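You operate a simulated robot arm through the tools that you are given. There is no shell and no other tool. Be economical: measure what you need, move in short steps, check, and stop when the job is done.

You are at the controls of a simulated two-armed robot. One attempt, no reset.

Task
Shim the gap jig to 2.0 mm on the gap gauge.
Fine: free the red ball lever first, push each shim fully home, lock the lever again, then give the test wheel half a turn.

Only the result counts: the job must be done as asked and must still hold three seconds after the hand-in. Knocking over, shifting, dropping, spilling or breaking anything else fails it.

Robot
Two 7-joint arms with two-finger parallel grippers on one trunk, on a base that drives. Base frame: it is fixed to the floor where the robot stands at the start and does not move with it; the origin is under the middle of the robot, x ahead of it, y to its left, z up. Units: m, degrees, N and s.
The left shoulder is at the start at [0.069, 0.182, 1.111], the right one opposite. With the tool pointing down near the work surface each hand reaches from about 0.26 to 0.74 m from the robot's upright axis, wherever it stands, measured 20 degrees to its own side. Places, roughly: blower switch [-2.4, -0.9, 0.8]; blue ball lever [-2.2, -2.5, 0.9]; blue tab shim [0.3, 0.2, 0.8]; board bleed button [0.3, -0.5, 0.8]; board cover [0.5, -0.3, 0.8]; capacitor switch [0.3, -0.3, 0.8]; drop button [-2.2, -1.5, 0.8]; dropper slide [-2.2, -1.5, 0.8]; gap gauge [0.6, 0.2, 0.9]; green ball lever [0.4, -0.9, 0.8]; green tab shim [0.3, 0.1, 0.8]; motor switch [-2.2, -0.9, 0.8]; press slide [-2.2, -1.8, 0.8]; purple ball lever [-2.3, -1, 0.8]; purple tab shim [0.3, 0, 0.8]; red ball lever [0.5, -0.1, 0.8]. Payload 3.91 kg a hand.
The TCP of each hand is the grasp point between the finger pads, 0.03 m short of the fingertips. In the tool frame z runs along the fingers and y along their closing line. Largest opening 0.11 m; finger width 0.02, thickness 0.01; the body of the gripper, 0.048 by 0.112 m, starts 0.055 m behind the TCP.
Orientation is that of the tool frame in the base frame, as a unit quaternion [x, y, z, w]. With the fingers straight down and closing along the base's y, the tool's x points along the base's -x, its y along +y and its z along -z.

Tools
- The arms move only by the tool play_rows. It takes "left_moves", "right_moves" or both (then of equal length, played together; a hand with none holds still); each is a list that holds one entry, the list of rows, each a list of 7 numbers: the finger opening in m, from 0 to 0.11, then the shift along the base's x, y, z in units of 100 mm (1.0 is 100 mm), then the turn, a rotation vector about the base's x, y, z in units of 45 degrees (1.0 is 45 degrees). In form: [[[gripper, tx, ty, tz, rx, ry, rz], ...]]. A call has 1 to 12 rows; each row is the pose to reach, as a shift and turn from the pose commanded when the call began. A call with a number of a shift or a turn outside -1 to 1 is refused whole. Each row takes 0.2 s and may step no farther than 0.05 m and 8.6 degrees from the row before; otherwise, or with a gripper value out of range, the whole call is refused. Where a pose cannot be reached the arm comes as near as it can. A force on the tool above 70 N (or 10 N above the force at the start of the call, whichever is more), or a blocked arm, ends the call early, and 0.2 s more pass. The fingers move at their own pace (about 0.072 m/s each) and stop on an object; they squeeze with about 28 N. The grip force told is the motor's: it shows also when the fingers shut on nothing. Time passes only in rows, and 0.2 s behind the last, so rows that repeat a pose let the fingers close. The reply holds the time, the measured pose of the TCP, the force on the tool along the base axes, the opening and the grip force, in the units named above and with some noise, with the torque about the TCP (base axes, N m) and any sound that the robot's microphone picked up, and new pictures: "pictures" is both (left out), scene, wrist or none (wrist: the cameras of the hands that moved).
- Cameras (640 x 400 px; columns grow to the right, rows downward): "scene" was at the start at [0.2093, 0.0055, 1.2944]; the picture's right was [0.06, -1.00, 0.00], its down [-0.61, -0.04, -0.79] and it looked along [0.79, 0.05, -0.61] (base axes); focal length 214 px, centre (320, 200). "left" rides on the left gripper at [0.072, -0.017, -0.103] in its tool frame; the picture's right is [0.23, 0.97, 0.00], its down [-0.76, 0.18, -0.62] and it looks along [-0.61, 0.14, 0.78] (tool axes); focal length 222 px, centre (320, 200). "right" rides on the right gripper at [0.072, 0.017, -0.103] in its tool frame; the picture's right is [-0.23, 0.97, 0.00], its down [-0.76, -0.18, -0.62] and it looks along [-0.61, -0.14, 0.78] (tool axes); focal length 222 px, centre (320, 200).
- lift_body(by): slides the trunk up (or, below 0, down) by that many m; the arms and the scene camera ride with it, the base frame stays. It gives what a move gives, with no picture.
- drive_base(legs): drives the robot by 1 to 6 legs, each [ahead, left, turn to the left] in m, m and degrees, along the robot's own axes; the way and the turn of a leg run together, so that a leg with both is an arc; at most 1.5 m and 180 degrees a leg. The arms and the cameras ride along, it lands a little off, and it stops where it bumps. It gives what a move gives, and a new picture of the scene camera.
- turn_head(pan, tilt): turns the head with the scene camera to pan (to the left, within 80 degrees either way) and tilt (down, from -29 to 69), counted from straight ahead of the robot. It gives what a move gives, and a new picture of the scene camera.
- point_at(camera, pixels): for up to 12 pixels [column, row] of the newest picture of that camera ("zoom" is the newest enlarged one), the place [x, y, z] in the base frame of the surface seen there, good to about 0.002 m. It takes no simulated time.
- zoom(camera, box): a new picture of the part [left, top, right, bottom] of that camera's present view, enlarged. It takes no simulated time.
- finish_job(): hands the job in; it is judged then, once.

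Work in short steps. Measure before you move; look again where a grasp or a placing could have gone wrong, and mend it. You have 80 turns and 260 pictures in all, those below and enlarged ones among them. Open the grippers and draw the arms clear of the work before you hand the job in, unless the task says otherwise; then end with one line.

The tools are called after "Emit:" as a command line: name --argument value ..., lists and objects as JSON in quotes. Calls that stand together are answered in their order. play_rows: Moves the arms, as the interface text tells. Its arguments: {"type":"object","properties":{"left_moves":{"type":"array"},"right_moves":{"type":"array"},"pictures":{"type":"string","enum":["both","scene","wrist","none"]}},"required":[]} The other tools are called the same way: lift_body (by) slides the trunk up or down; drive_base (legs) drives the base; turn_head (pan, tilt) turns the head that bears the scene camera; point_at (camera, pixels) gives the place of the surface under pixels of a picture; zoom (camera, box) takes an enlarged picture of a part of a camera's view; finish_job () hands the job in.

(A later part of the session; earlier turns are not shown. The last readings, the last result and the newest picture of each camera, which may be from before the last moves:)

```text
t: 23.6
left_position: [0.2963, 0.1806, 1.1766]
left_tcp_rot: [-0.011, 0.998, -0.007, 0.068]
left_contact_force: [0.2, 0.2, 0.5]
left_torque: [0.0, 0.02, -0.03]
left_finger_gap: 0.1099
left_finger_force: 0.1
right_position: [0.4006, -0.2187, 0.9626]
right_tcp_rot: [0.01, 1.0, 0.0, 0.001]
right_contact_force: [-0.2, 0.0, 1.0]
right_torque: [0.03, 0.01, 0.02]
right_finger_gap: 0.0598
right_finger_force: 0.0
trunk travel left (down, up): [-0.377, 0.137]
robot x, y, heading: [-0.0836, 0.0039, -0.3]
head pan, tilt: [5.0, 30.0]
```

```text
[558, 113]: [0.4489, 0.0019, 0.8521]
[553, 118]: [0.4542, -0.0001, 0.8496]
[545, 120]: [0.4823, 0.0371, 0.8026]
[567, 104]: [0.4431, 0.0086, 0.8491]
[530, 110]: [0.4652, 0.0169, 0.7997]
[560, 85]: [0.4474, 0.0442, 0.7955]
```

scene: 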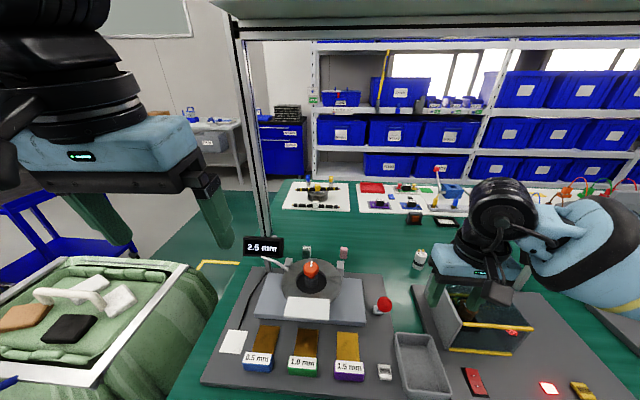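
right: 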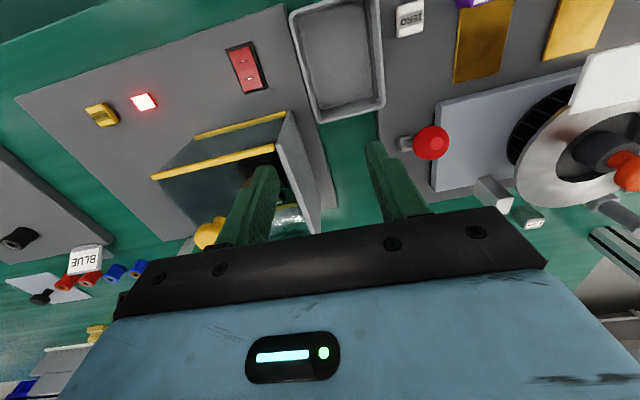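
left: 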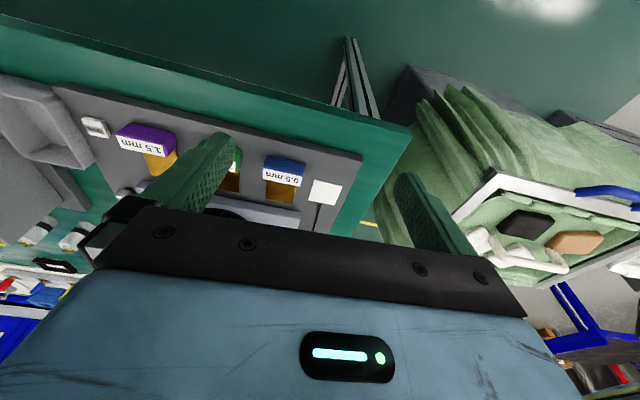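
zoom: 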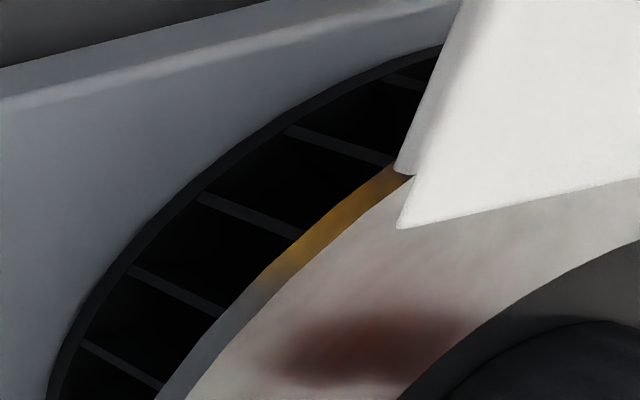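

The strip is just a reflection. The shims lie flat in front of the grey plate, which seems to stand on a dark slit, so I want a low look at its front face with the left wrist camera.

Emit:
play_rows --left_moves '[[[0.11, 0.2, -0.1, -0.3, 0, 0, 0], [0.11, 0.4, -0.3, -0.6, 0, 0, 0], [0.11, 0.4, -0.5, -0.9, 0, -0.15, 0], [0.11, 0.4, -0.6, -1.0, 0, -0.3, 0]]]' --pictures "none"

Emit:
play_rows --left_moves '[[[0.11, 0, 0, -0.4, 0, -0.12, 0], [0.11, 0, 0, -0.8, 0, -0.24, 0], [0.11, 0, 0, -1.0, 0, -0.36, 0], [0.11, 0, 0, -1.0, 0, -0.5, 0]]]'

```text
t: 24.6
left_position: [0.3367, 0.121, 1.0753]
left_tcp_rot: [-0.01, 0.983, -0.01, 0.185]
left_contact_force: [-0.4, 0.6, -0.4]
left_torque: [-0.04, 0.01, -0.02]
left_finger_gap: 0.1101
left_finger_force: 0.1
right_position: [0.4022, -0.2178, 0.9627]
right_tcp_rot: [0.012, 1.0, 0.001, 0.0]
right_contact_force: [-0.2, -1.2, -0.4]
right_torque: [0.02, -0.01, -0.01]
right_finger_gap: 0.06
right_finger_force: 0.0
trunk travel left (down, up): [-0.377, 0.137]
robot x, y, heading: [-0.0828, -0.0003, -0.4]
head pan, tilt: [5.0, 30.0]
```

```text
t: 25.6
left_position: [0.3413, 0.1201, 0.9746]
left_tcp_rot: [-0.008, 0.928, -0.011, 0.373]
left_contact_force: [0.4, 1.1, -0.4]
left_torque: [0.01, 0.03, -0.01]
left_finger_gap: 0.1099
left_finger_force: 0.0
left hand out of reach, approached as far as the arm can: row 4
right_position: [0.4012, -0.2179, 0.9638]
right_tcp_rot: [0.013, 1.0, 0.001, 0.0]
right_contact_force: [0.2, 0.2, -0.2]
right_torque: [-0.03, 0.0, 0.02]
right_finger_gap: 0.06
right_finger_force: 0.0
trunk travel left (down, up): [-0.377, 0.137]
robot x, y, heading: [-0.0816, -0.0003, -0.3]
head pan, tilt: [5.0, 30.0]
```

scene: 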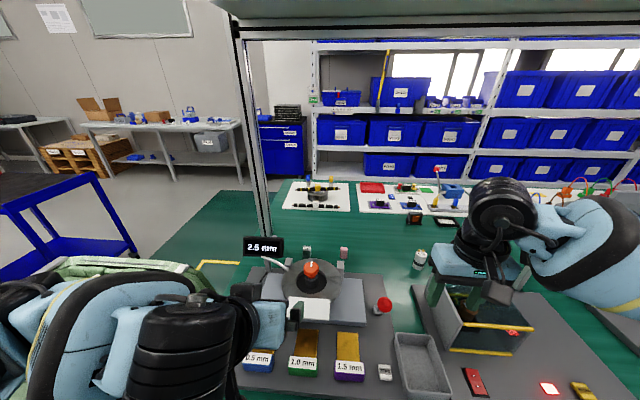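
left: 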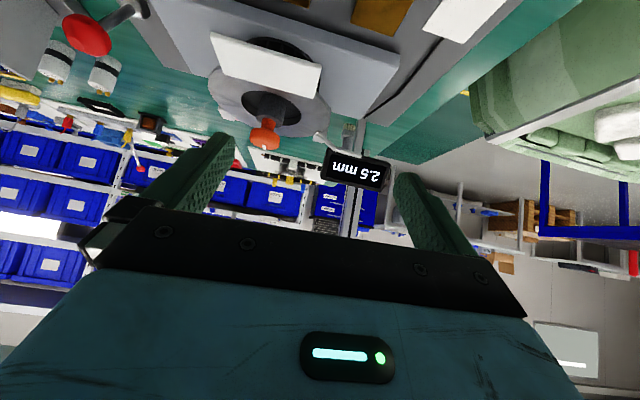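

Emit:
zoom --camera "left" --box '[130, 0, 430, 180]'

Emit:
zoom --camera "left" --box '[270, 0, 430, 100]'

```text
2.13 times, centred on (280, 90) of left
```

zoom: 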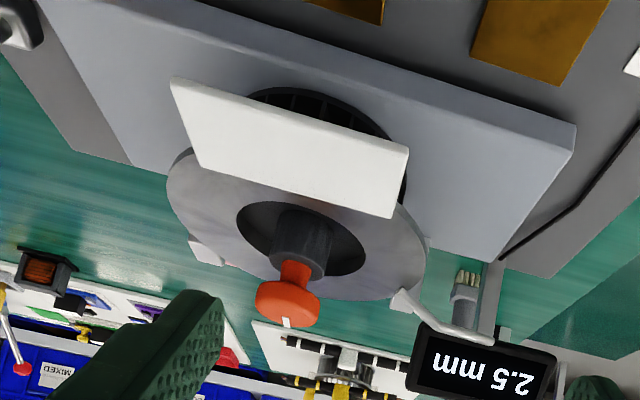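

```text
4.00 times, centred on (350, 50) of left
```

zoom: 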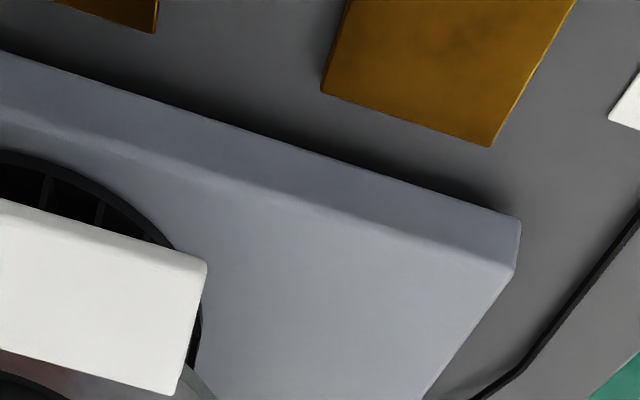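

There is a dark slit beneath the grey plate, so the shims slide in under it. I'll measure the slit's height.

Emit:
point_at --camera "zoom" --pixels '[[400, 188], [404, 180], [400, 200], [395, 176], [300, 148], [430, 170], [480, 140], [350, 100], [510, 240], [515, 222], [250, 125], [100, 84]]'

```text
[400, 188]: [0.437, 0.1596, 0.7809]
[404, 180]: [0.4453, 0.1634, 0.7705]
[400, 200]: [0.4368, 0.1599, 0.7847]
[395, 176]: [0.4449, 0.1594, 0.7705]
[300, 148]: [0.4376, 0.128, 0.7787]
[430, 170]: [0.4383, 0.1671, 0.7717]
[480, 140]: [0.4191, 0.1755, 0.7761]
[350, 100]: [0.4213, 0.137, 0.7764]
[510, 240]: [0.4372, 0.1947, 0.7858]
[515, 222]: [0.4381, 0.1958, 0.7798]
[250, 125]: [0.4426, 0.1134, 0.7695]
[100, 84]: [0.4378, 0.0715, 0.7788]
```

Slit: base at 0.770, plate underside at 0.779, front at x 0.437. So the 0.5 mm shim should lift the plate from 2.5 to 2.0. I'll bring the left hand upright over the blue tab.

Emit:
play_rows --left_moves '[[[0.08, 0, 0.05, 0, 0, 0.18, 0], [0.08, 0, 0.1, 0, 0, 0.36, 0], [0.08, 0, 0.2, 0, 0, 0.54, 0], [0.08, 0, 0.3, 0, 0, 0.72, 0], [0.08, 0, 0.32, 0, 0, 0.86, 0], [0.08, 0, 0.32, 0, 0, 0.96, 0], [0.08, 0, 0.32, 0, 0, 0.96, 0]]]'

```text
t: 27.2
left_position: [0.3406, 0.1515, 0.9773]
left_tcp_rot: [-0.012, 1.0, -0.007, 0.005]
left_contact_force: [0.0, -0.1, -0.2]
left_torque: [0.0, 0.02, 0.0]
left_finger_gap: 0.0802
left_finger_force: 0.0
right_position: [0.4008, -0.2177, 0.9618]
right_tcp_rot: [0.012, 1.0, 0.001, 0.0]
right_contact_force: [-0.6, -0.6, 0.5]
right_torque: [0.03, -0.02, -0.04]
right_finger_gap: 0.0602
right_finger_force: 0.0
trunk travel left (down, up): [-0.377, 0.137]
robot x, y, heading: [-0.0843, -0.0024, -0.1]
head pan, tilt: [5.0, 30.0]
```

scene: 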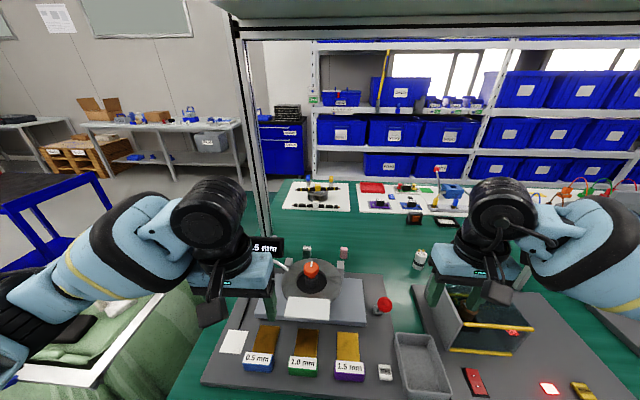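
left: 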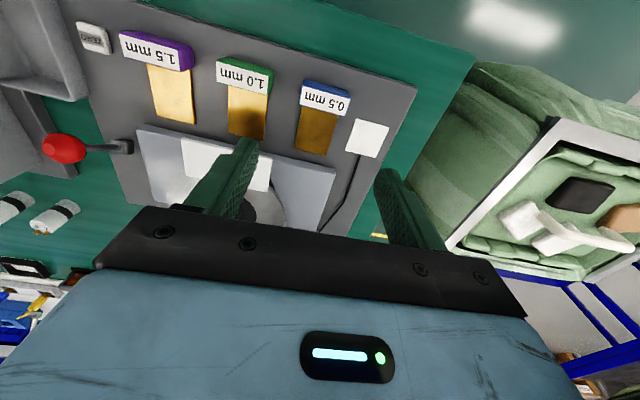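

Emit:
zoom --camera "left" --box '[285, 60, 365, 170]'

```text
3.64 times, centred on (325, 115) of left
```

zoom: 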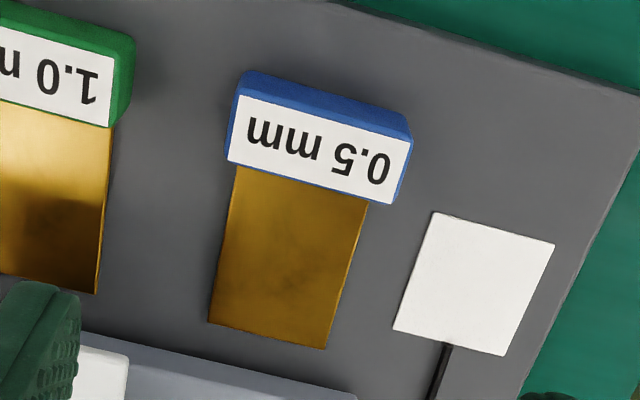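

Emit:
point_at --camera "zoom" --pixels '[[242, 100], [408, 145], [232, 155], [388, 198], [250, 82], [400, 120], [215, 318], [322, 342], [110, 80], [438, 218], [400, 325], [540, 60]]'

```text
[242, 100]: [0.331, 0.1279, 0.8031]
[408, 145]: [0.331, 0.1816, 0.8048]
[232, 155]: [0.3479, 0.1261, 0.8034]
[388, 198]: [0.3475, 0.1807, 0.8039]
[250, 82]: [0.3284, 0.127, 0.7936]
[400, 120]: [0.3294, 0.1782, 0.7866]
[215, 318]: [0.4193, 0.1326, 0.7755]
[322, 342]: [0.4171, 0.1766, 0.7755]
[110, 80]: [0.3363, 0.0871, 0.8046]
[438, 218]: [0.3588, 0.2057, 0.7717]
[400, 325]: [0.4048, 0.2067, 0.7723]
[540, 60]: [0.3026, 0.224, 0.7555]
```

Blue tab: x 0.329–0.349, y 0.127–0.181, top z 0.803. I'll descend around it and grip.

Emit:
play_rows --left_moves '[[[0.072, -0.01, 0.025, -0.4, 0, 0, 0], [0.072, -0.01, 0.025, -0.8, 0, 0, 0], [0.072, -0.01, 0.025, -1.0, 0, 0, 0], [0.072, -0.01, 0.025, -1.0, 0, 0, 0]]]' --pictures "wrist"

```text
t: 28.2
left_position: [0.3396, 0.1531, 0.8758]
left_tcp_rot: [-0.011, 1.0, -0.007, 0.006]
left_contact_force: [0.1, -0.2, -0.5]
left_torque: [-0.02, 0.01, -0.04]
left_finger_gap: 0.0721
left_finger_force: 0.2
right_position: [0.3998, -0.2176, 0.9628]
right_tcp_rot: [0.012, 1.0, 0.002, 0.0]
right_contact_force: [-0.1, 0.5, -0.6]
right_torque: [0.03, -0.01, 0.0]
right_finger_gap: 0.0598
right_finger_force: 0.2
trunk travel left (down, up): [-0.377, 0.137]
robot x, y, heading: [-0.083, -0.0052, -0.1]
head pan, tilt: [5.0, 30.0]
```

left: 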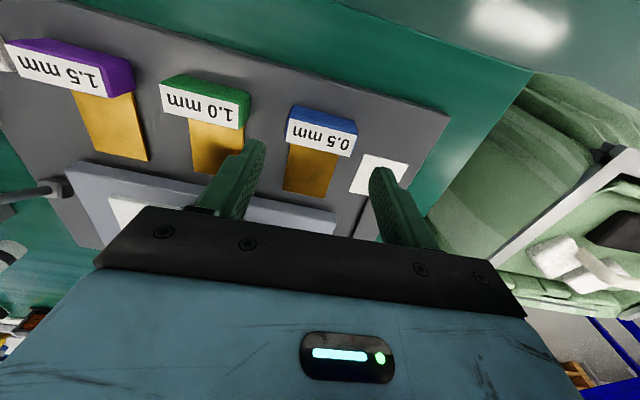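

Emit:
play_rows --left_moves '[[[0.072, 0, 0.01, -0.35, 0, 0, 0], [0.072, 0, 0.01, -0.68, 0, 0, 0], [0.072, 0, 0.01, -0.68, 0, 0, 0], [0.04, 0, 0.01, -0.68, 0, 0, 0], [0.04, 0, 0.01, -0.68, 0, 0, 0]]]'

```text
t: 29.4
left_position: [0.3401, 0.1546, 0.8084]
left_tcp_rot: [-0.01, 1.0, -0.008, 0.005]
left_contact_force: [1.5, -8.6, -3.0]
left_torque: [0.04, -0.63, -0.58]
left_finger_gap: 0.0593
left_finger_force: 44.6
right_position: [0.4011, -0.2177, 0.9619]
right_tcp_rot: [0.012, 1.0, 0.001, 0.0]
right_contact_force: [0.3, 0.2, -0.8]
right_torque: [0.02, -0.02, -0.01]
right_finger_gap: 0.0602
right_finger_force: 0.1
trunk travel left (down, up): [-0.377, 0.137]
robot x, y, heading: [-0.0839, 0.001, -0.2]
head pan, tilt: [5.0, 30.0]
```

scene: 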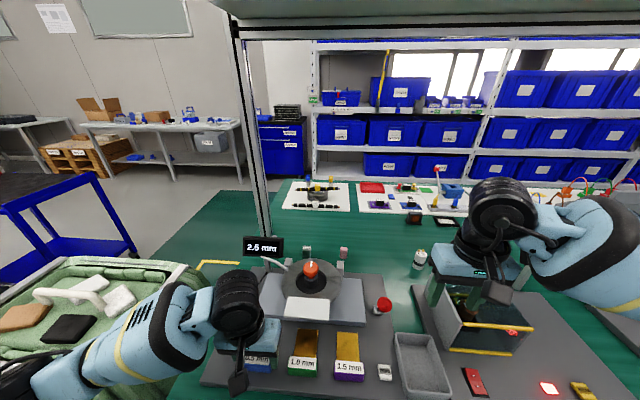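
left: 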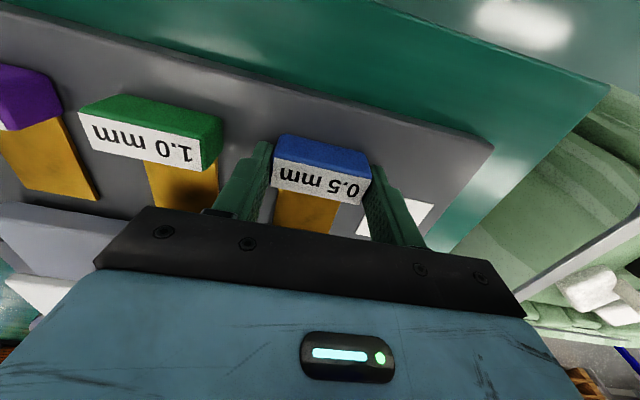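

Blue tab gripped. I'll slide it +x in small steps, watching force and the gauge.

Emit:
play_rows --left_moves '[[[0.04, 0.1, 0, 0, 0, 0, 0], [0.04, 0.2, 0, 0, 0, 0, 0], [0.04, 0.3, 0, 0, 0, 0, 0], [0.04, 0.4, 0, 0, 0, 0, 0]]]'

```text
t: 30.4
left_position: [0.3811, 0.1537, 0.808]
left_tcp_rot: [-0.01, 1.0, -0.007, 0.003]
left_contact_force: [-0.7, -15.9, -11.7]
left_torque: [0.36, 0.29, -1.15]
left_finger_gap: 0.0596
left_finger_force: 44.7
right_position: [0.4014, -0.2189, 0.9633]
right_tcp_rot: [0.011, 1.0, 0.002, 0.0]
right_contact_force: [0.1, 0.1, -1.0]
right_torque: [0.01, -0.01, 0.02]
right_finger_gap: 0.06
right_finger_force: 0.0
trunk travel left (down, up): [-0.377, 0.137]
robot x, y, heading: [-0.0823, 0.0027, -0.3]
head pan, tilt: [5.0, 30.0]
```

scene: 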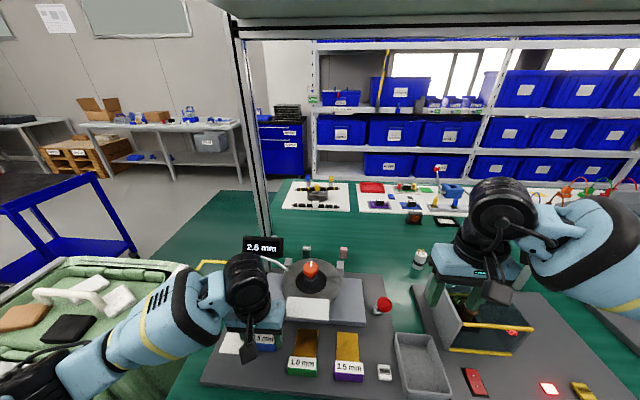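
left: 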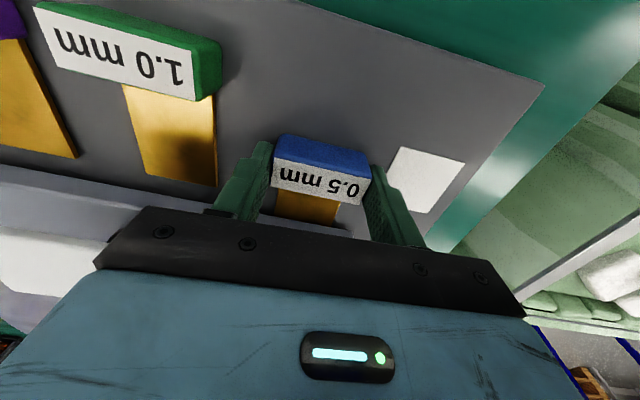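

Emit:
play_rows --left_moves '[[[0.04, 0.1, 0, 0, 0, 0, 0], [0.04, 0.2, 0, 0, 0, 0, 0], [0.04, 0.3, 0, 0, 0, 0, 0], [0.04, 0.36, 0, 0, 0, 0, 0]]]'

Emit:
zoom --camera "scene" --box '[200, 220, 420, 390]'

```text
t: 31.4
left_position: [0.4215, 0.159, 0.8104]
left_tcp_rot: [-0.016, 1.0, -0.008, 0.009]
left_contact_force: [0.4, 0.4, -0.7]
left_torque: [0.0, 0.0, -0.01]
left_finger_gap: 0.0402
left_finger_force: 0.0
right_position: [0.4035, -0.2153, 0.9621]
right_tcp_rot: [0.013, 1.0, 0.001, 0.0]
right_contact_force: [-0.3, 0.4, -0.7]
right_torque: [-0.06, 0.04, -0.03]
right_finger_gap: 0.0601
right_finger_force: 0.0
trunk travel left (down, up): [-0.377, 0.137]
robot x, y, heading: [-0.083, -0.0006, -0.2]
head pan, tilt: [5.0, 30.0]
```

scene: 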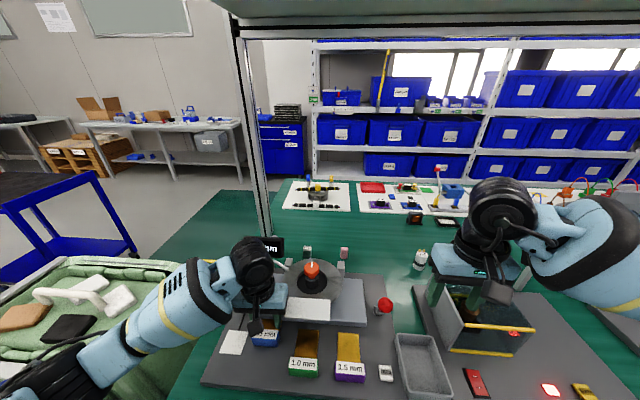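
left: 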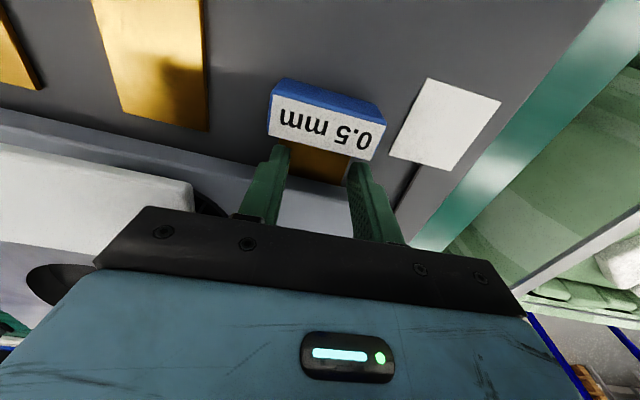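

```text
2.35 times, centred on (310, 305) of scene
```

zoom: 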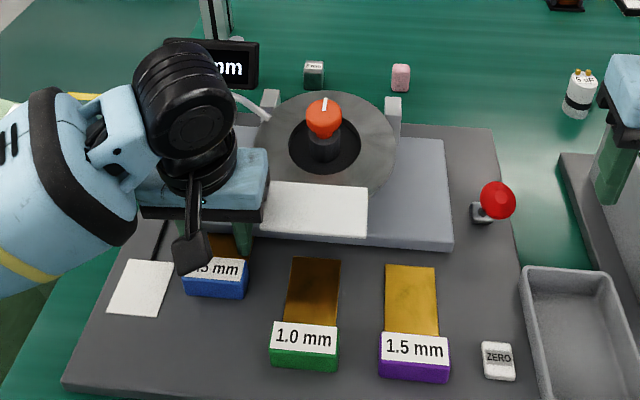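

The tab slipped out of the fingers: it stopped while the hand went on. I'll lift straight up, move back, and look at what blocks it.

Emit:
play_rows --left_moves '[[[0.04, 0, 0, 0.3, 0, 0, 0], [0.04, -0.1, 0.1, 0.7, 0, 0, 0], [0.08, -0.5, 0.5, 1.0, 0, 0, 0], [0.08, -0.8, 0.8, 1.0, 0, 0, 0]]]'

Emit:
zoom --camera "scene" --box '[200, 220, 420, 390]'

Emit:
zoom --camera "left" --box '[130, 60, 350, 200]'

```text
refused: row 3 steps farther than a row can; nothing moved
```

```text
2.35 times, centred on (310, 305) of scene
```

zoom: 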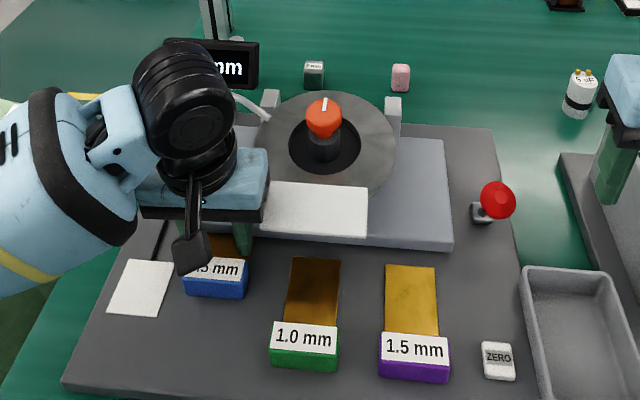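

```text
2.86 times, centred on (240, 130) of left
```

zoom: 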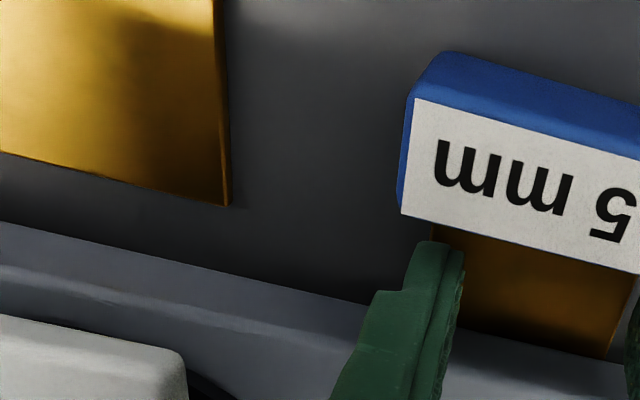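

Emit:
play_rows --left_moves '[[[0.04, 0, 0, 0.3, 0, 0, 0], [0.04, -0.1, 0.1, 0.7, 0, 0, 0], [0.08, -0.4, 0.3, 0.9, 0, 0, 0], [0.08, -0.7, 0.6, 1.0, 0, 0, 0]]]'

Emit:
zoom --camera "scene" --box '[200, 220, 420, 390]'

Emit:
zoom --camera "left" --box '[100, 60, 320, 200]'

```text
t: 32.4
left_position: [0.3481, 0.2144, 0.9117]
left_tcp_rot: [-0.012, 1.0, -0.009, 0.006]
left_contact_force: [-0.7, 0.1, 0.7]
left_torque: [-0.01, 0.01, 0.01]
left_finger_gap: 0.0801
left_finger_force: 0.0
right_position: [0.4005, -0.2169, 0.964]
right_tcp_rot: [0.012, 1.0, 0.001, 0.001]
right_contact_force: [-0.1, -0.2, 0.9]
right_torque: [-0.03, -0.02, -0.01]
right_finger_gap: 0.0597
right_finger_force: 0.0
trunk travel left (down, up): [-0.377, 0.137]
robot x, y, heading: [-0.0819, 0.003, -0.4]
head pan, tilt: [5.0, 30.0]
```

scene: 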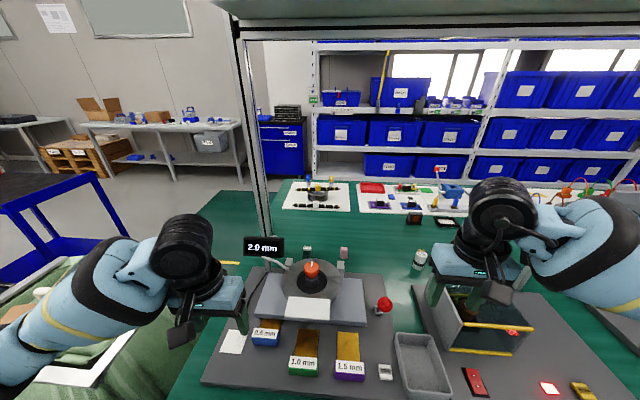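
left: 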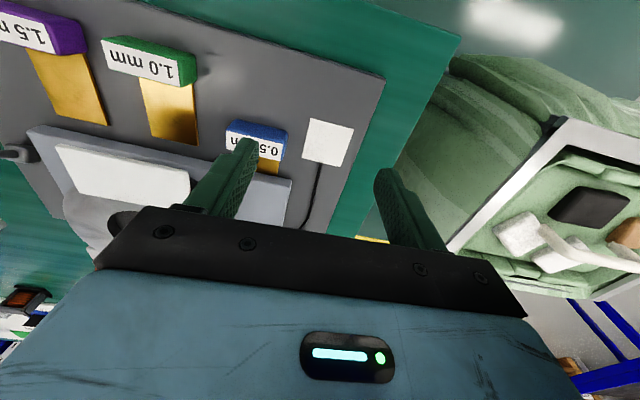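

```text
2.35 times, centred on (310, 305) of scene
```

zoom: 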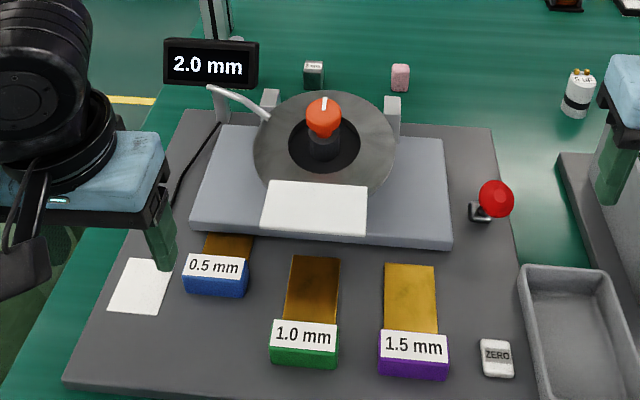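

```text
2.86 times, centred on (210, 130) of left
```

zoom: 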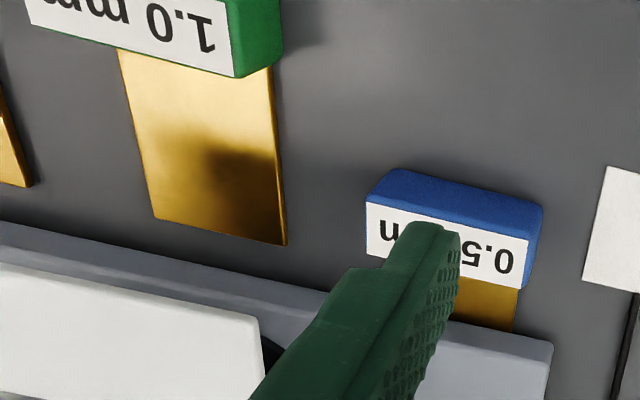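

The gauge now reads 2.0 mm. I'll measure where the blue tab stopped to check whether it is fully home.

Emit:
point_at --camera "scene" --pixels '[[267, 327], [256, 327], [279, 331], [254, 340], [277, 341], [270, 318], [300, 356]]'

```text
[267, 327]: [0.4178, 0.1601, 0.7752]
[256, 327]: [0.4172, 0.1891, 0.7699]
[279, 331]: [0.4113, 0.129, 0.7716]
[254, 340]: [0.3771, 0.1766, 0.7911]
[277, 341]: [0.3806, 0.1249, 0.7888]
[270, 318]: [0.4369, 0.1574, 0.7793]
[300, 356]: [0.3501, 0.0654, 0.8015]
```

Blue tab's rear face is at x≈0.378, still 39 mm short of the plate, and slightly yawed. I'll put two fingertips (0.03 apart) behind it at x 0.342 and push.

Emit:
play_rows --left_moves '[[[0.03, -0.06, -0.4, 0, 0, 0, 0], [0.03, -0.07, -0.63, -0.2, 0, 0, 0], [0.03, -0.07, -0.63, -0.6, 0, 0, 0], [0.03, -0.07, -0.63, -1.0, 0, 0, 0], [0.03, -0.07, -0.63, -1.0, 0, 0, 0]]]' --pictures "wrist"

```text
t: 33.6
left_position: [0.3408, 0.15, 0.8091]
left_tcp_rot: [-0.011, 1.0, -0.008, 0.004]
left_contact_force: [0.6, 0.0, -0.1]
left_torque: [0.02, 0.0, 0.02]
left_finger_gap: 0.03
left_finger_force: 0.0
right_position: [0.4009, -0.217, 0.9627]
right_tcp_rot: [0.012, 1.0, 0.0, 0.0]
right_contact_force: [-0.2, 0.4, 0.1]
right_torque: [0.02, -0.02, 0.0]
right_finger_gap: 0.0602
right_finger_force: 0.1
trunk travel left (down, up): [-0.377, 0.137]
robot x, y, heading: [-0.0816, 0.0002, -0.4]
head pan, tilt: [5.0, 30.0]
```

left: 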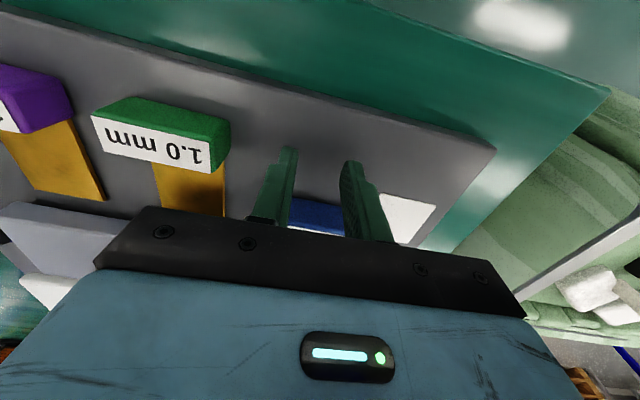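

Fingers are behind the tab. I'll push forward in small steps; contact is expected near x 0.368.

Emit:
play_rows --left_moves '[[[0.03, 0.12, 0, 0, 0, 0, 0], [0.03, 0.22, 0, 0, 0, 0, 0], [0.03, 0.3, 0, 0, 0, 0, 0], [0.03, 0.36, 0, 0, 0, 0, 0], [0.03, 0.4, 0, 0, 0, 0, 0]]]' --pictures "wrist"

```text
t: 34.8
left_position: [0.3713, 0.1521, 0.8085]
left_tcp_rot: [-0.006, 1.0, -0.007, -0.001]
left_contact_force: [-51.1, 0.8, 6.9]
left_torque: [0.36, 0.8, -0.8]
left_finger_gap: 0.0288
left_finger_force: 0.1
right_position: [0.3951, -0.2175, 0.9652]
right_tcp_rot: [0.012, 1.0, 0.0, 0.002]
right_contact_force: [-0.3, 0.6, -0.1]
right_torque: [0.0, -0.01, 0.01]
right_finger_gap: 0.0602
right_finger_force: 0.0
trunk travel left (down, up): [-0.377, 0.137]
robot x, y, heading: [-0.0848, 0.002, -0.2]
head pan, tilt: [5.0, 30.0]
```

left: 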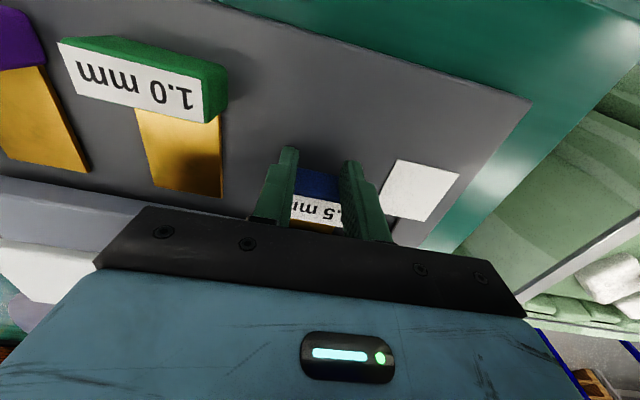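

51 N with no further travel: the shim is against its stop. I'll back off, lift clear, and check the alignment.

Emit:
play_rows --left_moves '[[[0.03, -0.2, 0, 0, 0, 0, 0], [0.03, -0.25, 0, 0.3, 0, 0, 0], [0.03, -0.25, 0.3, 0.6, 0, 0, 0], [0.03, -0.3, 0.7, 0.8, 0, 0, 0], [0.03, -0.3, 1.0, 1.0, 0, 0, 0]]]'

Emit:
zoom --camera "scene" --box '[200, 220, 420, 390]'

Emit:
point_at --camera "zoom" --pixels '[[187, 276], [244, 280], [190, 285], [242, 288], [188, 260], [246, 264], [207, 250], [248, 252]]'

```text
t: 36.0
left_position: [0.3493, 0.2515, 0.9093]
left_tcp_rot: [-0.013, 1.0, -0.008, 0.007]
left_contact_force: [-0.4, 0.5, 1.2]
left_torque: [-0.02, 0.04, -0.01]
left_finger_gap: 0.0302
left_finger_force: 0.1
right_position: [0.4003, -0.2171, 0.9627]
right_tcp_rot: [0.013, 1.0, 0.001, 0.0]
right_contact_force: [0.7, 0.6, 0.2]
right_torque: [-0.01, 0.0, 0.01]
right_finger_gap: 0.0599
right_finger_force: 0.0
trunk travel left (down, up): [-0.377, 0.137]
robot x, y, heading: [-0.0808, -0.0024, -0.4]
head pan, tilt: [5.0, 30.0]
```

scene: 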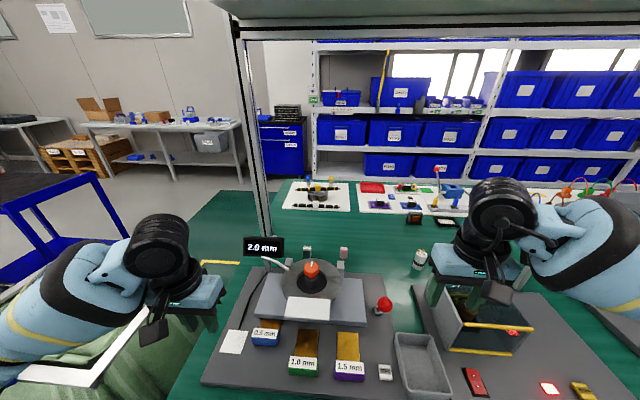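
left: 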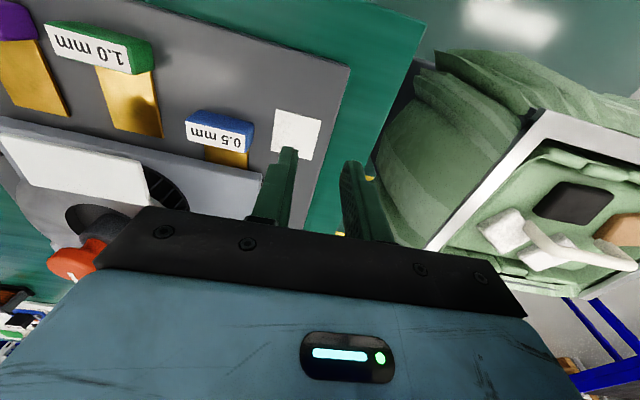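

```text
2.35 times, centred on (310, 305) of scene
```

zoom: 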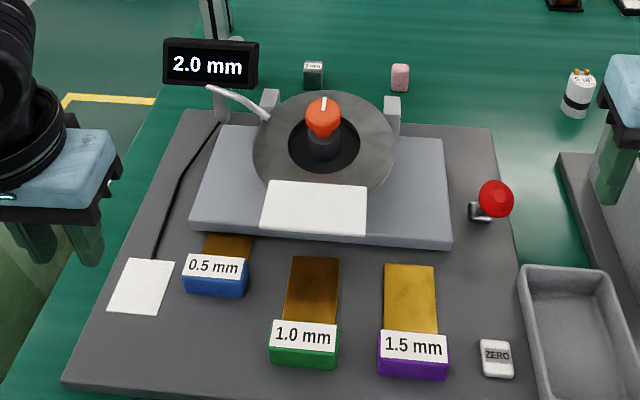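

```text
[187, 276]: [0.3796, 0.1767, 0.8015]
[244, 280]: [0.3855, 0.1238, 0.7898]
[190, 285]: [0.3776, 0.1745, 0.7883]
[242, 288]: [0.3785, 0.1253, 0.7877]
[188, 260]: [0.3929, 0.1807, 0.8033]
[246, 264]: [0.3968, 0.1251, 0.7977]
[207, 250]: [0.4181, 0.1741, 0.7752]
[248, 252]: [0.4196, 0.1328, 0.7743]
```

Blue shim sits square and home; gauge 2.0 mm. Now I'll lock the lever again: right hand over the ball at (0.446, -0.114).

Emit:
play_rows --right_moves '[[[0.06, 0.2, 0.3, 0, 0, 0, 0], [0.06, 0.4, 0.7, 0, 0, 0, 0], [0.06, 0.46, 1.0, 0, 0, 0, 0], [0.06, 0.46, 1.0, -0.3, 0, 0, 0], [0.06, 0.46, 1.0, -0.3, 0, 0, 0]]]' --pictures "wrist"

```text
t: 37.2
left_position: [0.3478, 0.2522, 0.9096]
left_tcp_rot: [-0.012, 1.0, -0.008, 0.005]
left_contact_force: [-0.1, 0.0, -0.8]
left_torque: [-0.01, 0.0, 0.01]
left_finger_gap: 0.0298
left_finger_force: 0.0
right_position: [0.4475, -0.1177, 0.9333]
right_tcp_rot: [0.012, 1.0, 0.001, 0.0]
right_contact_force: [-0.6, 0.3, -0.1]
right_torque: [0.0, -0.01, 0.01]
right_finger_gap: 0.0601
right_finger_force: 0.1
trunk travel left (down, up): [-0.377, 0.137]
robot x, y, heading: [-0.0853, -0.0021, -0.5]
head pan, tilt: [5.0, 30.0]
```

right: 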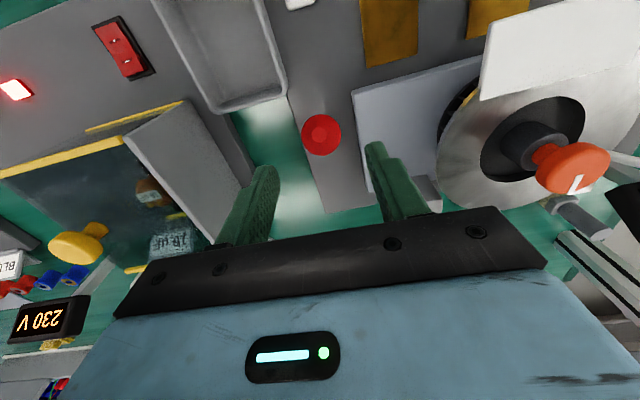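

Emit:
play_rows --right_moves '[[[0.06, -0.02, 0.02, -0.35, 0, 0, 0], [0.06, -0.02, 0.02, -0.7, 0, 0, 0], [0.06, -0.02, 0.02, -0.7, 0, 0, 0], [0.02, -0.02, 0.02, -0.7, 0, 0, 0], [0.02, -0.02, 0.02, -0.7, 0, 0, 0], [0.02, 0.1, 0.02, -0.66, 0, 0, 0], [0.02, 0.22, 0.02, -0.63, 0, 0, 0], [0.02, 0.34, 0.02, -0.62, 0, 0, 0], [0.02, 0.46, 0.02, -0.63, 0, 0, 0], [0.02, 0.58, 0.02, -0.66, 0, 0, 0], [0.02, 0.7, 0.02, -0.7, 0, 0, 0], [0.02, 0.76, 0.02, -0.72, 0, 0, 0]]]'

```text
t: 39.8
left_position: [0.3459, 0.2513, 0.9112]
left_tcp_rot: [-0.011, 1.0, -0.008, 0.006]
left_contact_force: [-1.1, 0.3, 0.7]
left_torque: [-0.03, -0.01, -0.03]
left_finger_gap: 0.0299
left_finger_force: 0.1
right_position: [0.5193, -0.1157, 0.8615]
right_tcp_rot: [0.012, 1.0, 0.001, 0.001]
right_contact_force: [-18.3, 0.4, 8.4]
right_torque: [-0.06, 0.93, -0.02]
right_finger_gap: 0.0327
right_finger_force: 45.4
trunk travel left (down, up): [-0.377, 0.137]
robot x, y, heading: [-0.0791, -0.0004, -0.1]
head pan, tilt: [5.0, 30.0]
```

scene: 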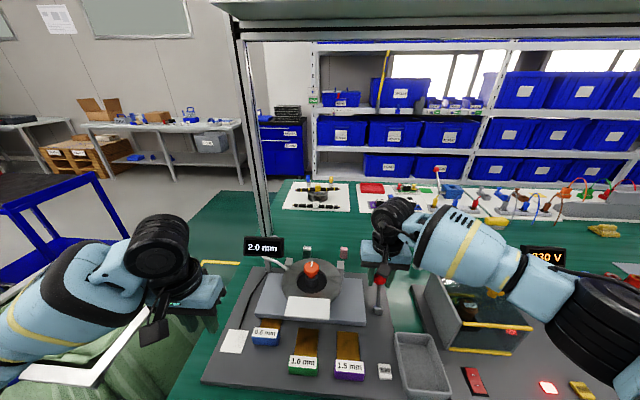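
right: 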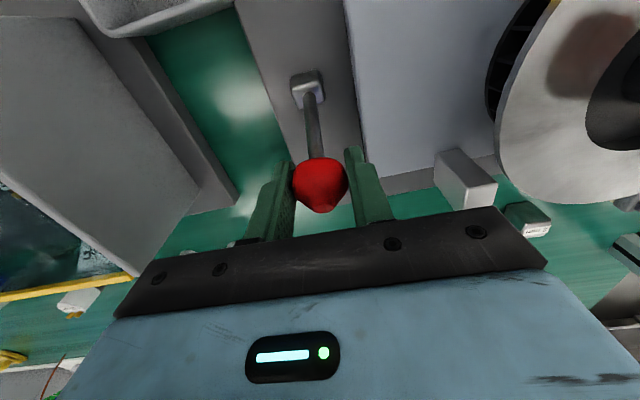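

Back at x 0.519 with 18 N. I'll press a few more mm to be sure it hits its stop, then release and rise.

Emit:
play_rows --right_moves '[[[0.02, 0.06, 0, -0.02, 0, 0, 0], [0.02, 0.1, 0, -0.03, 0, 0, 0], [0.02, 0.1, 0, -0.03, 0, 0, 0]]]' --pictures "none"

Emit:
play_rows --right_moves '[[[0.06, 0.0, 0, 0, 0, 0, 0], [0.06, 0, 0, 0, 0, 0, 0], [0.06, 0, 0, 0.4, 0, 0, 0], [0.06, 0, 0, 0.8, 0, 0, 0], [0.06, 0, 0, 1.0, 0, 0, 0]]]'

Emit:
zoom --camera "scene" --box '[200, 220, 420, 390]'

Emit:
point_at --camera "zoom" --pixels '[[482, 146], [470, 150], [484, 215], [322, 108], [322, 122], [310, 112], [338, 112], [323, 140]]'

```text
t: 40.6
left_position: [0.3431, 0.2517, 0.9108]
left_tcp_rot: [-0.011, 1.0, -0.008, 0.009]
left_contact_force: [-0.1, 0.1, 0.4]
left_torque: [-0.07, 0.03, 0.0]
left_finger_gap: 0.0301
left_finger_force: 0.1
right_position: [0.522, -0.1157, 0.8606]
right_tcp_rot: [0.01, 1.0, 0.0, -0.005]
right_contact_force: [-64.0, -5.7, 12.9]
right_torque: [0.0, 0.7, -0.04]
right_finger_gap: 0.0327
right_finger_force: 44.7
trunk travel left (down, up): [-0.377, 0.137]
robot x, y, heading: [-0.0839, 0.0043, -0.4]
head pan, tilt: [5.0, 30.0]
```

```text
t: 41.8
left_position: [0.3483, 0.2516, 0.9086]
left_tcp_rot: [-0.011, 1.0, -0.007, 0.005]
left_contact_force: [0.2, 0.1, 0.5]
left_torque: [-0.01, 0.01, -0.02]
left_finger_gap: 0.0299
left_finger_force: 0.0
right_position: [0.5318, -0.1143, 0.9576]
right_tcp_rot: [0.012, 1.0, 0.001, 0.001]
right_contact_force: [0.3, -0.2, -0.4]
right_torque: [-0.01, 0.02, 0.03]
right_finger_gap: 0.0599
right_finger_force: 0.1
trunk travel left (down, up): [-0.377, 0.137]
robot x, y, heading: [-0.0863, -0.0045, -0.3]
head pan, tilt: [5.0, 30.0]
```

scene: 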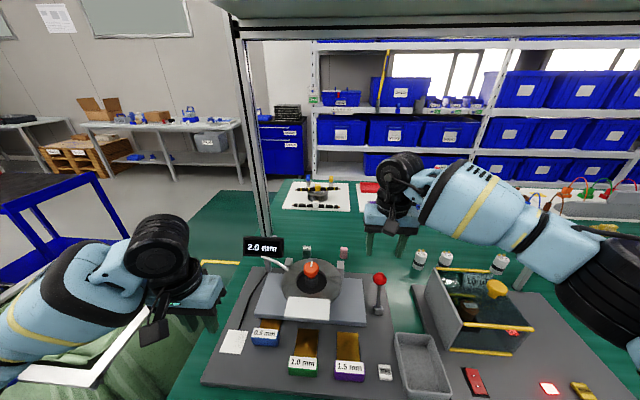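
right: 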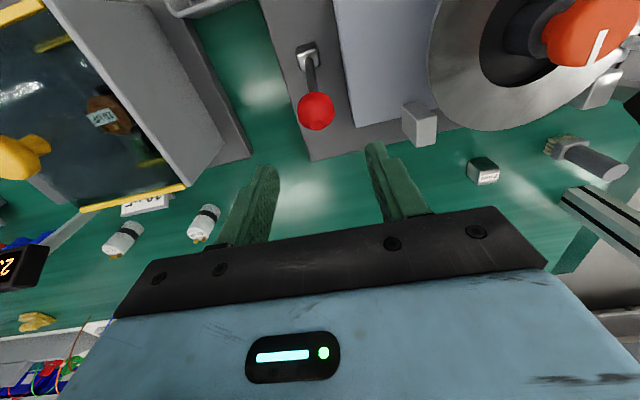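

```text
2.35 times, centred on (310, 305) of scene
```

zoom: 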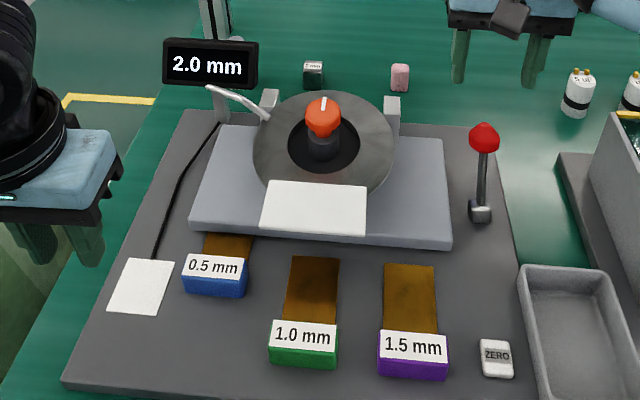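

```text
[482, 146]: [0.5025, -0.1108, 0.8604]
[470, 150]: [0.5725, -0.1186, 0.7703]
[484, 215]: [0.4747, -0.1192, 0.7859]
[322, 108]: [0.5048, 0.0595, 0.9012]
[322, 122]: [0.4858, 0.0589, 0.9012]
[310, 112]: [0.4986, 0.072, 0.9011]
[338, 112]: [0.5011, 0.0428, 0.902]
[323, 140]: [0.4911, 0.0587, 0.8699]
```

The lever is at its lock stop (64 N) and the gauge shows 2.0. Next is the orange wheel, centre ≈(0.503, 0.058), top 0.901: I'll clear the right hand and bring the left above it, pre-turning it.

Emit:
play_rows --left_moves '[[[0.06, 0.2, -0.2, 0.2, 0, 0, -0.16], [0.06, 0.4, -0.5, 0.4, 0, 0, -0.33], [0.06, 0.6, -0.8, 0.7, 0, 0, -0.5], [0.06, 0.8, -1.0, 0.8, 0, 0, -0.66], [0.06, 0.9, -1.0, 0.8, 0, 0, -0.83], [0.06, 1.0, -1.0, 0.8, 0, 0, -1.0], [0.06, 1.0, -1.0, 0.8, 0, 0, -1.0]]]' --right_moves '[[[0.06, -0.1, -0.2, 0.2, 0, 0, 0], [0.06, -0.3, -0.5, 0.3, 0, 0, 0], [0.06, -0.5, -0.8, 0.3, 0, 0, 0], [0.06, -0.8, -1.0, 0.3, 0, 0, 0], [0.06, -1.0, -1.0, 0.3, 0, 0, 0], [0.06, -1.0, -1.0, 0.3, 0, 0, 0], [0.06, -1.0, -1.0, 0.3, 0, 0, 0]]]'

```text
t: 43.4
left_position: [0.4492, 0.153, 0.9888]
left_tcp_rot: [0.372, 0.928, -0.009, 0.002]
left_contact_force: [0.7, -0.1, -0.5]
left_torque: [-0.01, -0.01, 0.0]
left_finger_gap: 0.0601
left_finger_force: 0.2
right_position: [0.4304, -0.215, 0.9888]
right_tcp_rot: [0.012, 1.0, 0.001, 0.001]
right_contact_force: [-0.1, 0.8, 0.1]
right_torque: [0.02, 0.02, 0.0]
right_finger_gap: 0.06
right_finger_force: 0.0
trunk travel left (down, up): [-0.377, 0.137]
robot x, y, heading: [-0.082, 0.0017, -0.3]
head pan, tilt: [5.0, 30.0]
```

scene: 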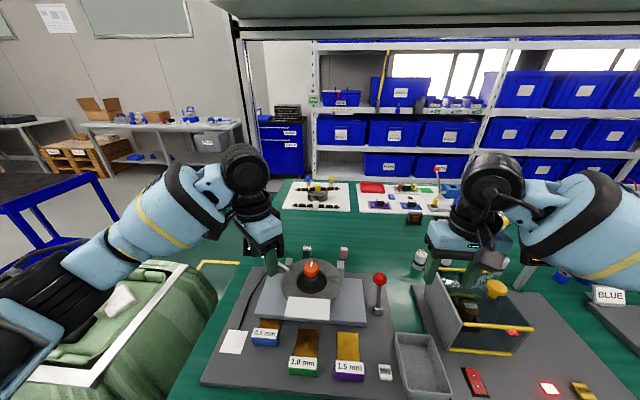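
right: 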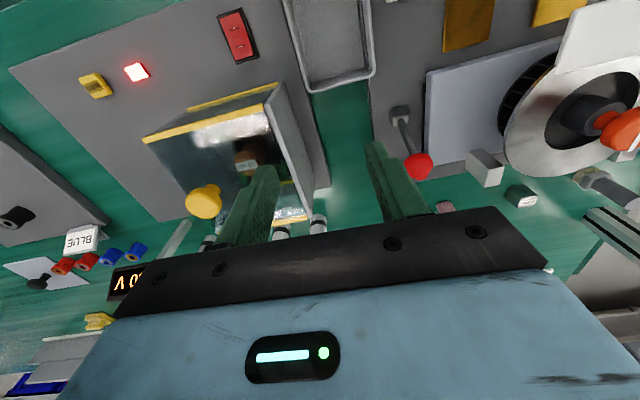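
left: 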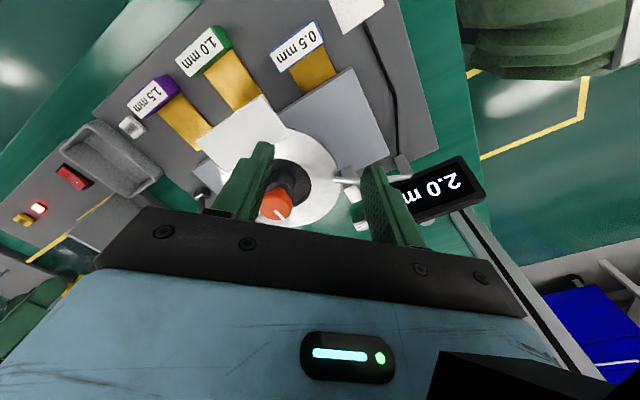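

Left hand reached yaw -45° fine. I'll measure the display's height for clearance before turning further.

Emit:
point_at --camera "scene" --pixels '[[248, 238], [265, 238], [283, 239], [265, 254], [245, 254], [282, 267]]'

Emit:
play_rows --left_moves '[[[0.06, 0.2, -0.3, 0, 0, 0, -0.16], [0.06, 0.4, -0.6, 0, 0, 0, -0.33], [0.06, 0.54, -0.94, 0, 0, 0, -0.5], [0.06, 0.54, -0.94, 0, 0, 0, -0.66], [0.06, 0.54, -0.94, 0, 0, 0, -0.83], [0.06, 0.54, -0.94, 0, 0, 0, -1.0], [0.06, 0.54, -0.94, 0, 0, 0, -1.0]]]'

```text
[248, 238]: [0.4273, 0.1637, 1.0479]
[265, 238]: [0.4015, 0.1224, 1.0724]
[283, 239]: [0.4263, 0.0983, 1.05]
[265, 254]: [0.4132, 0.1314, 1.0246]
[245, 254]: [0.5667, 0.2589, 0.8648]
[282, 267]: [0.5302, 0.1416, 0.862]
```

```text
t: 45.0
left_position: [0.5038, 0.0578, 0.9885]
left_tcp_rot: [0.7, 0.714, -0.009, -0.002]
left_contact_force: [1.0, 0.0, -0.2]
left_torque: [-0.02, 0.02, 0.02]
left_finger_gap: 0.0601
left_finger_force: 0.0
right_position: [0.4303, -0.2148, 0.9884]
right_tcp_rot: [0.012, 1.0, 0.0, 0.0]
right_contact_force: [0.3, -0.7, -0.9]
right_torque: [-0.03, 0.01, -0.02]
right_finger_gap: 0.0601
right_finger_force: 0.2
trunk travel left (down, up): [-0.377, 0.137]
robot x, y, heading: [-0.0819, -0.0042, -0.3]
head pan, tilt: [5.0, 30.0]
```

scene: 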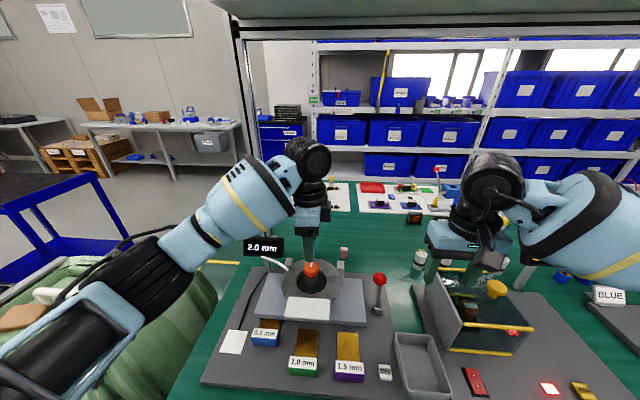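
left: 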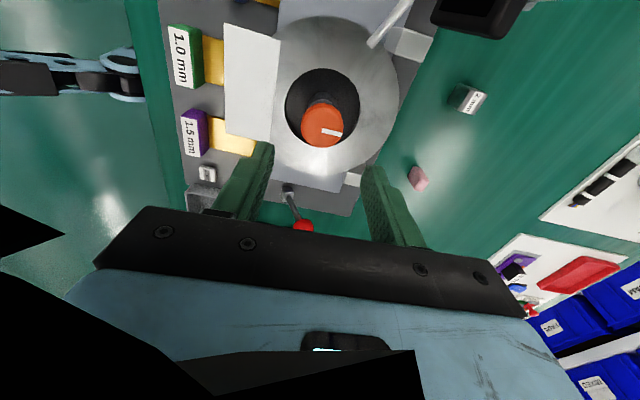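

Yaw -90° reached with the knob centred between the fingers. I'll descend 0.09 m and grip it.

Emit:
play_rows --left_moves '[[[0.06, 0, 0, -0.3, 0, 0, 0], [0.06, 0, 0, -0.6, 0, 0, 0], [0.06, 0, 0, -0.9, 0, 0, 0], [0.06, 0, 0, -0.9, 0, 0, 0], [0.02, 0, 0, -0.9, 0, 0, 0], [0.02, 0, 0, -0.9, 0, 0, 0], [0.02, 0, 0, -0.9, 0, 0, 0]]]'

```text
t: 46.6
left_position: [0.5031, 0.0583, 0.8973]
left_tcp_rot: [0.699, 0.715, -0.009, -0.002]
left_contact_force: [-2.8, 0.4, -0.6]
left_torque: [-0.11, -0.02, -0.01]
left_finger_gap: 0.0375
left_finger_force: 45.1
right_position: [0.4313, -0.2151, 0.9874]
right_tcp_rot: [0.012, 1.0, 0.001, 0.0]
right_contact_force: [0.5, -0.1, 0.0]
right_torque: [0.02, -0.01, 0.0]
right_finger_gap: 0.0598
right_finger_force: 0.1
trunk travel left (down, up): [-0.377, 0.137]
robot x, y, heading: [-0.0809, 0.0015, -0.1]
head pan, tilt: [5.0, 30.0]
```

scene: 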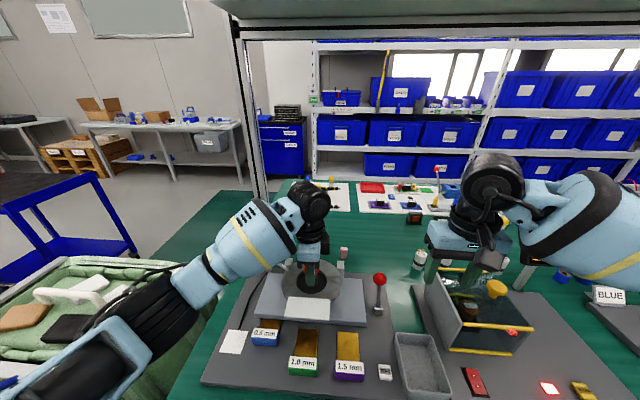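
left: 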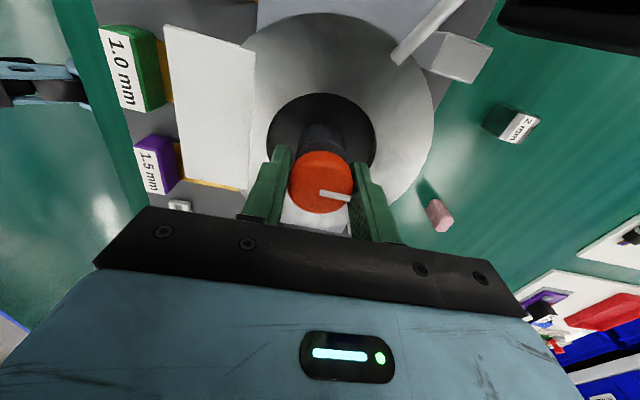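

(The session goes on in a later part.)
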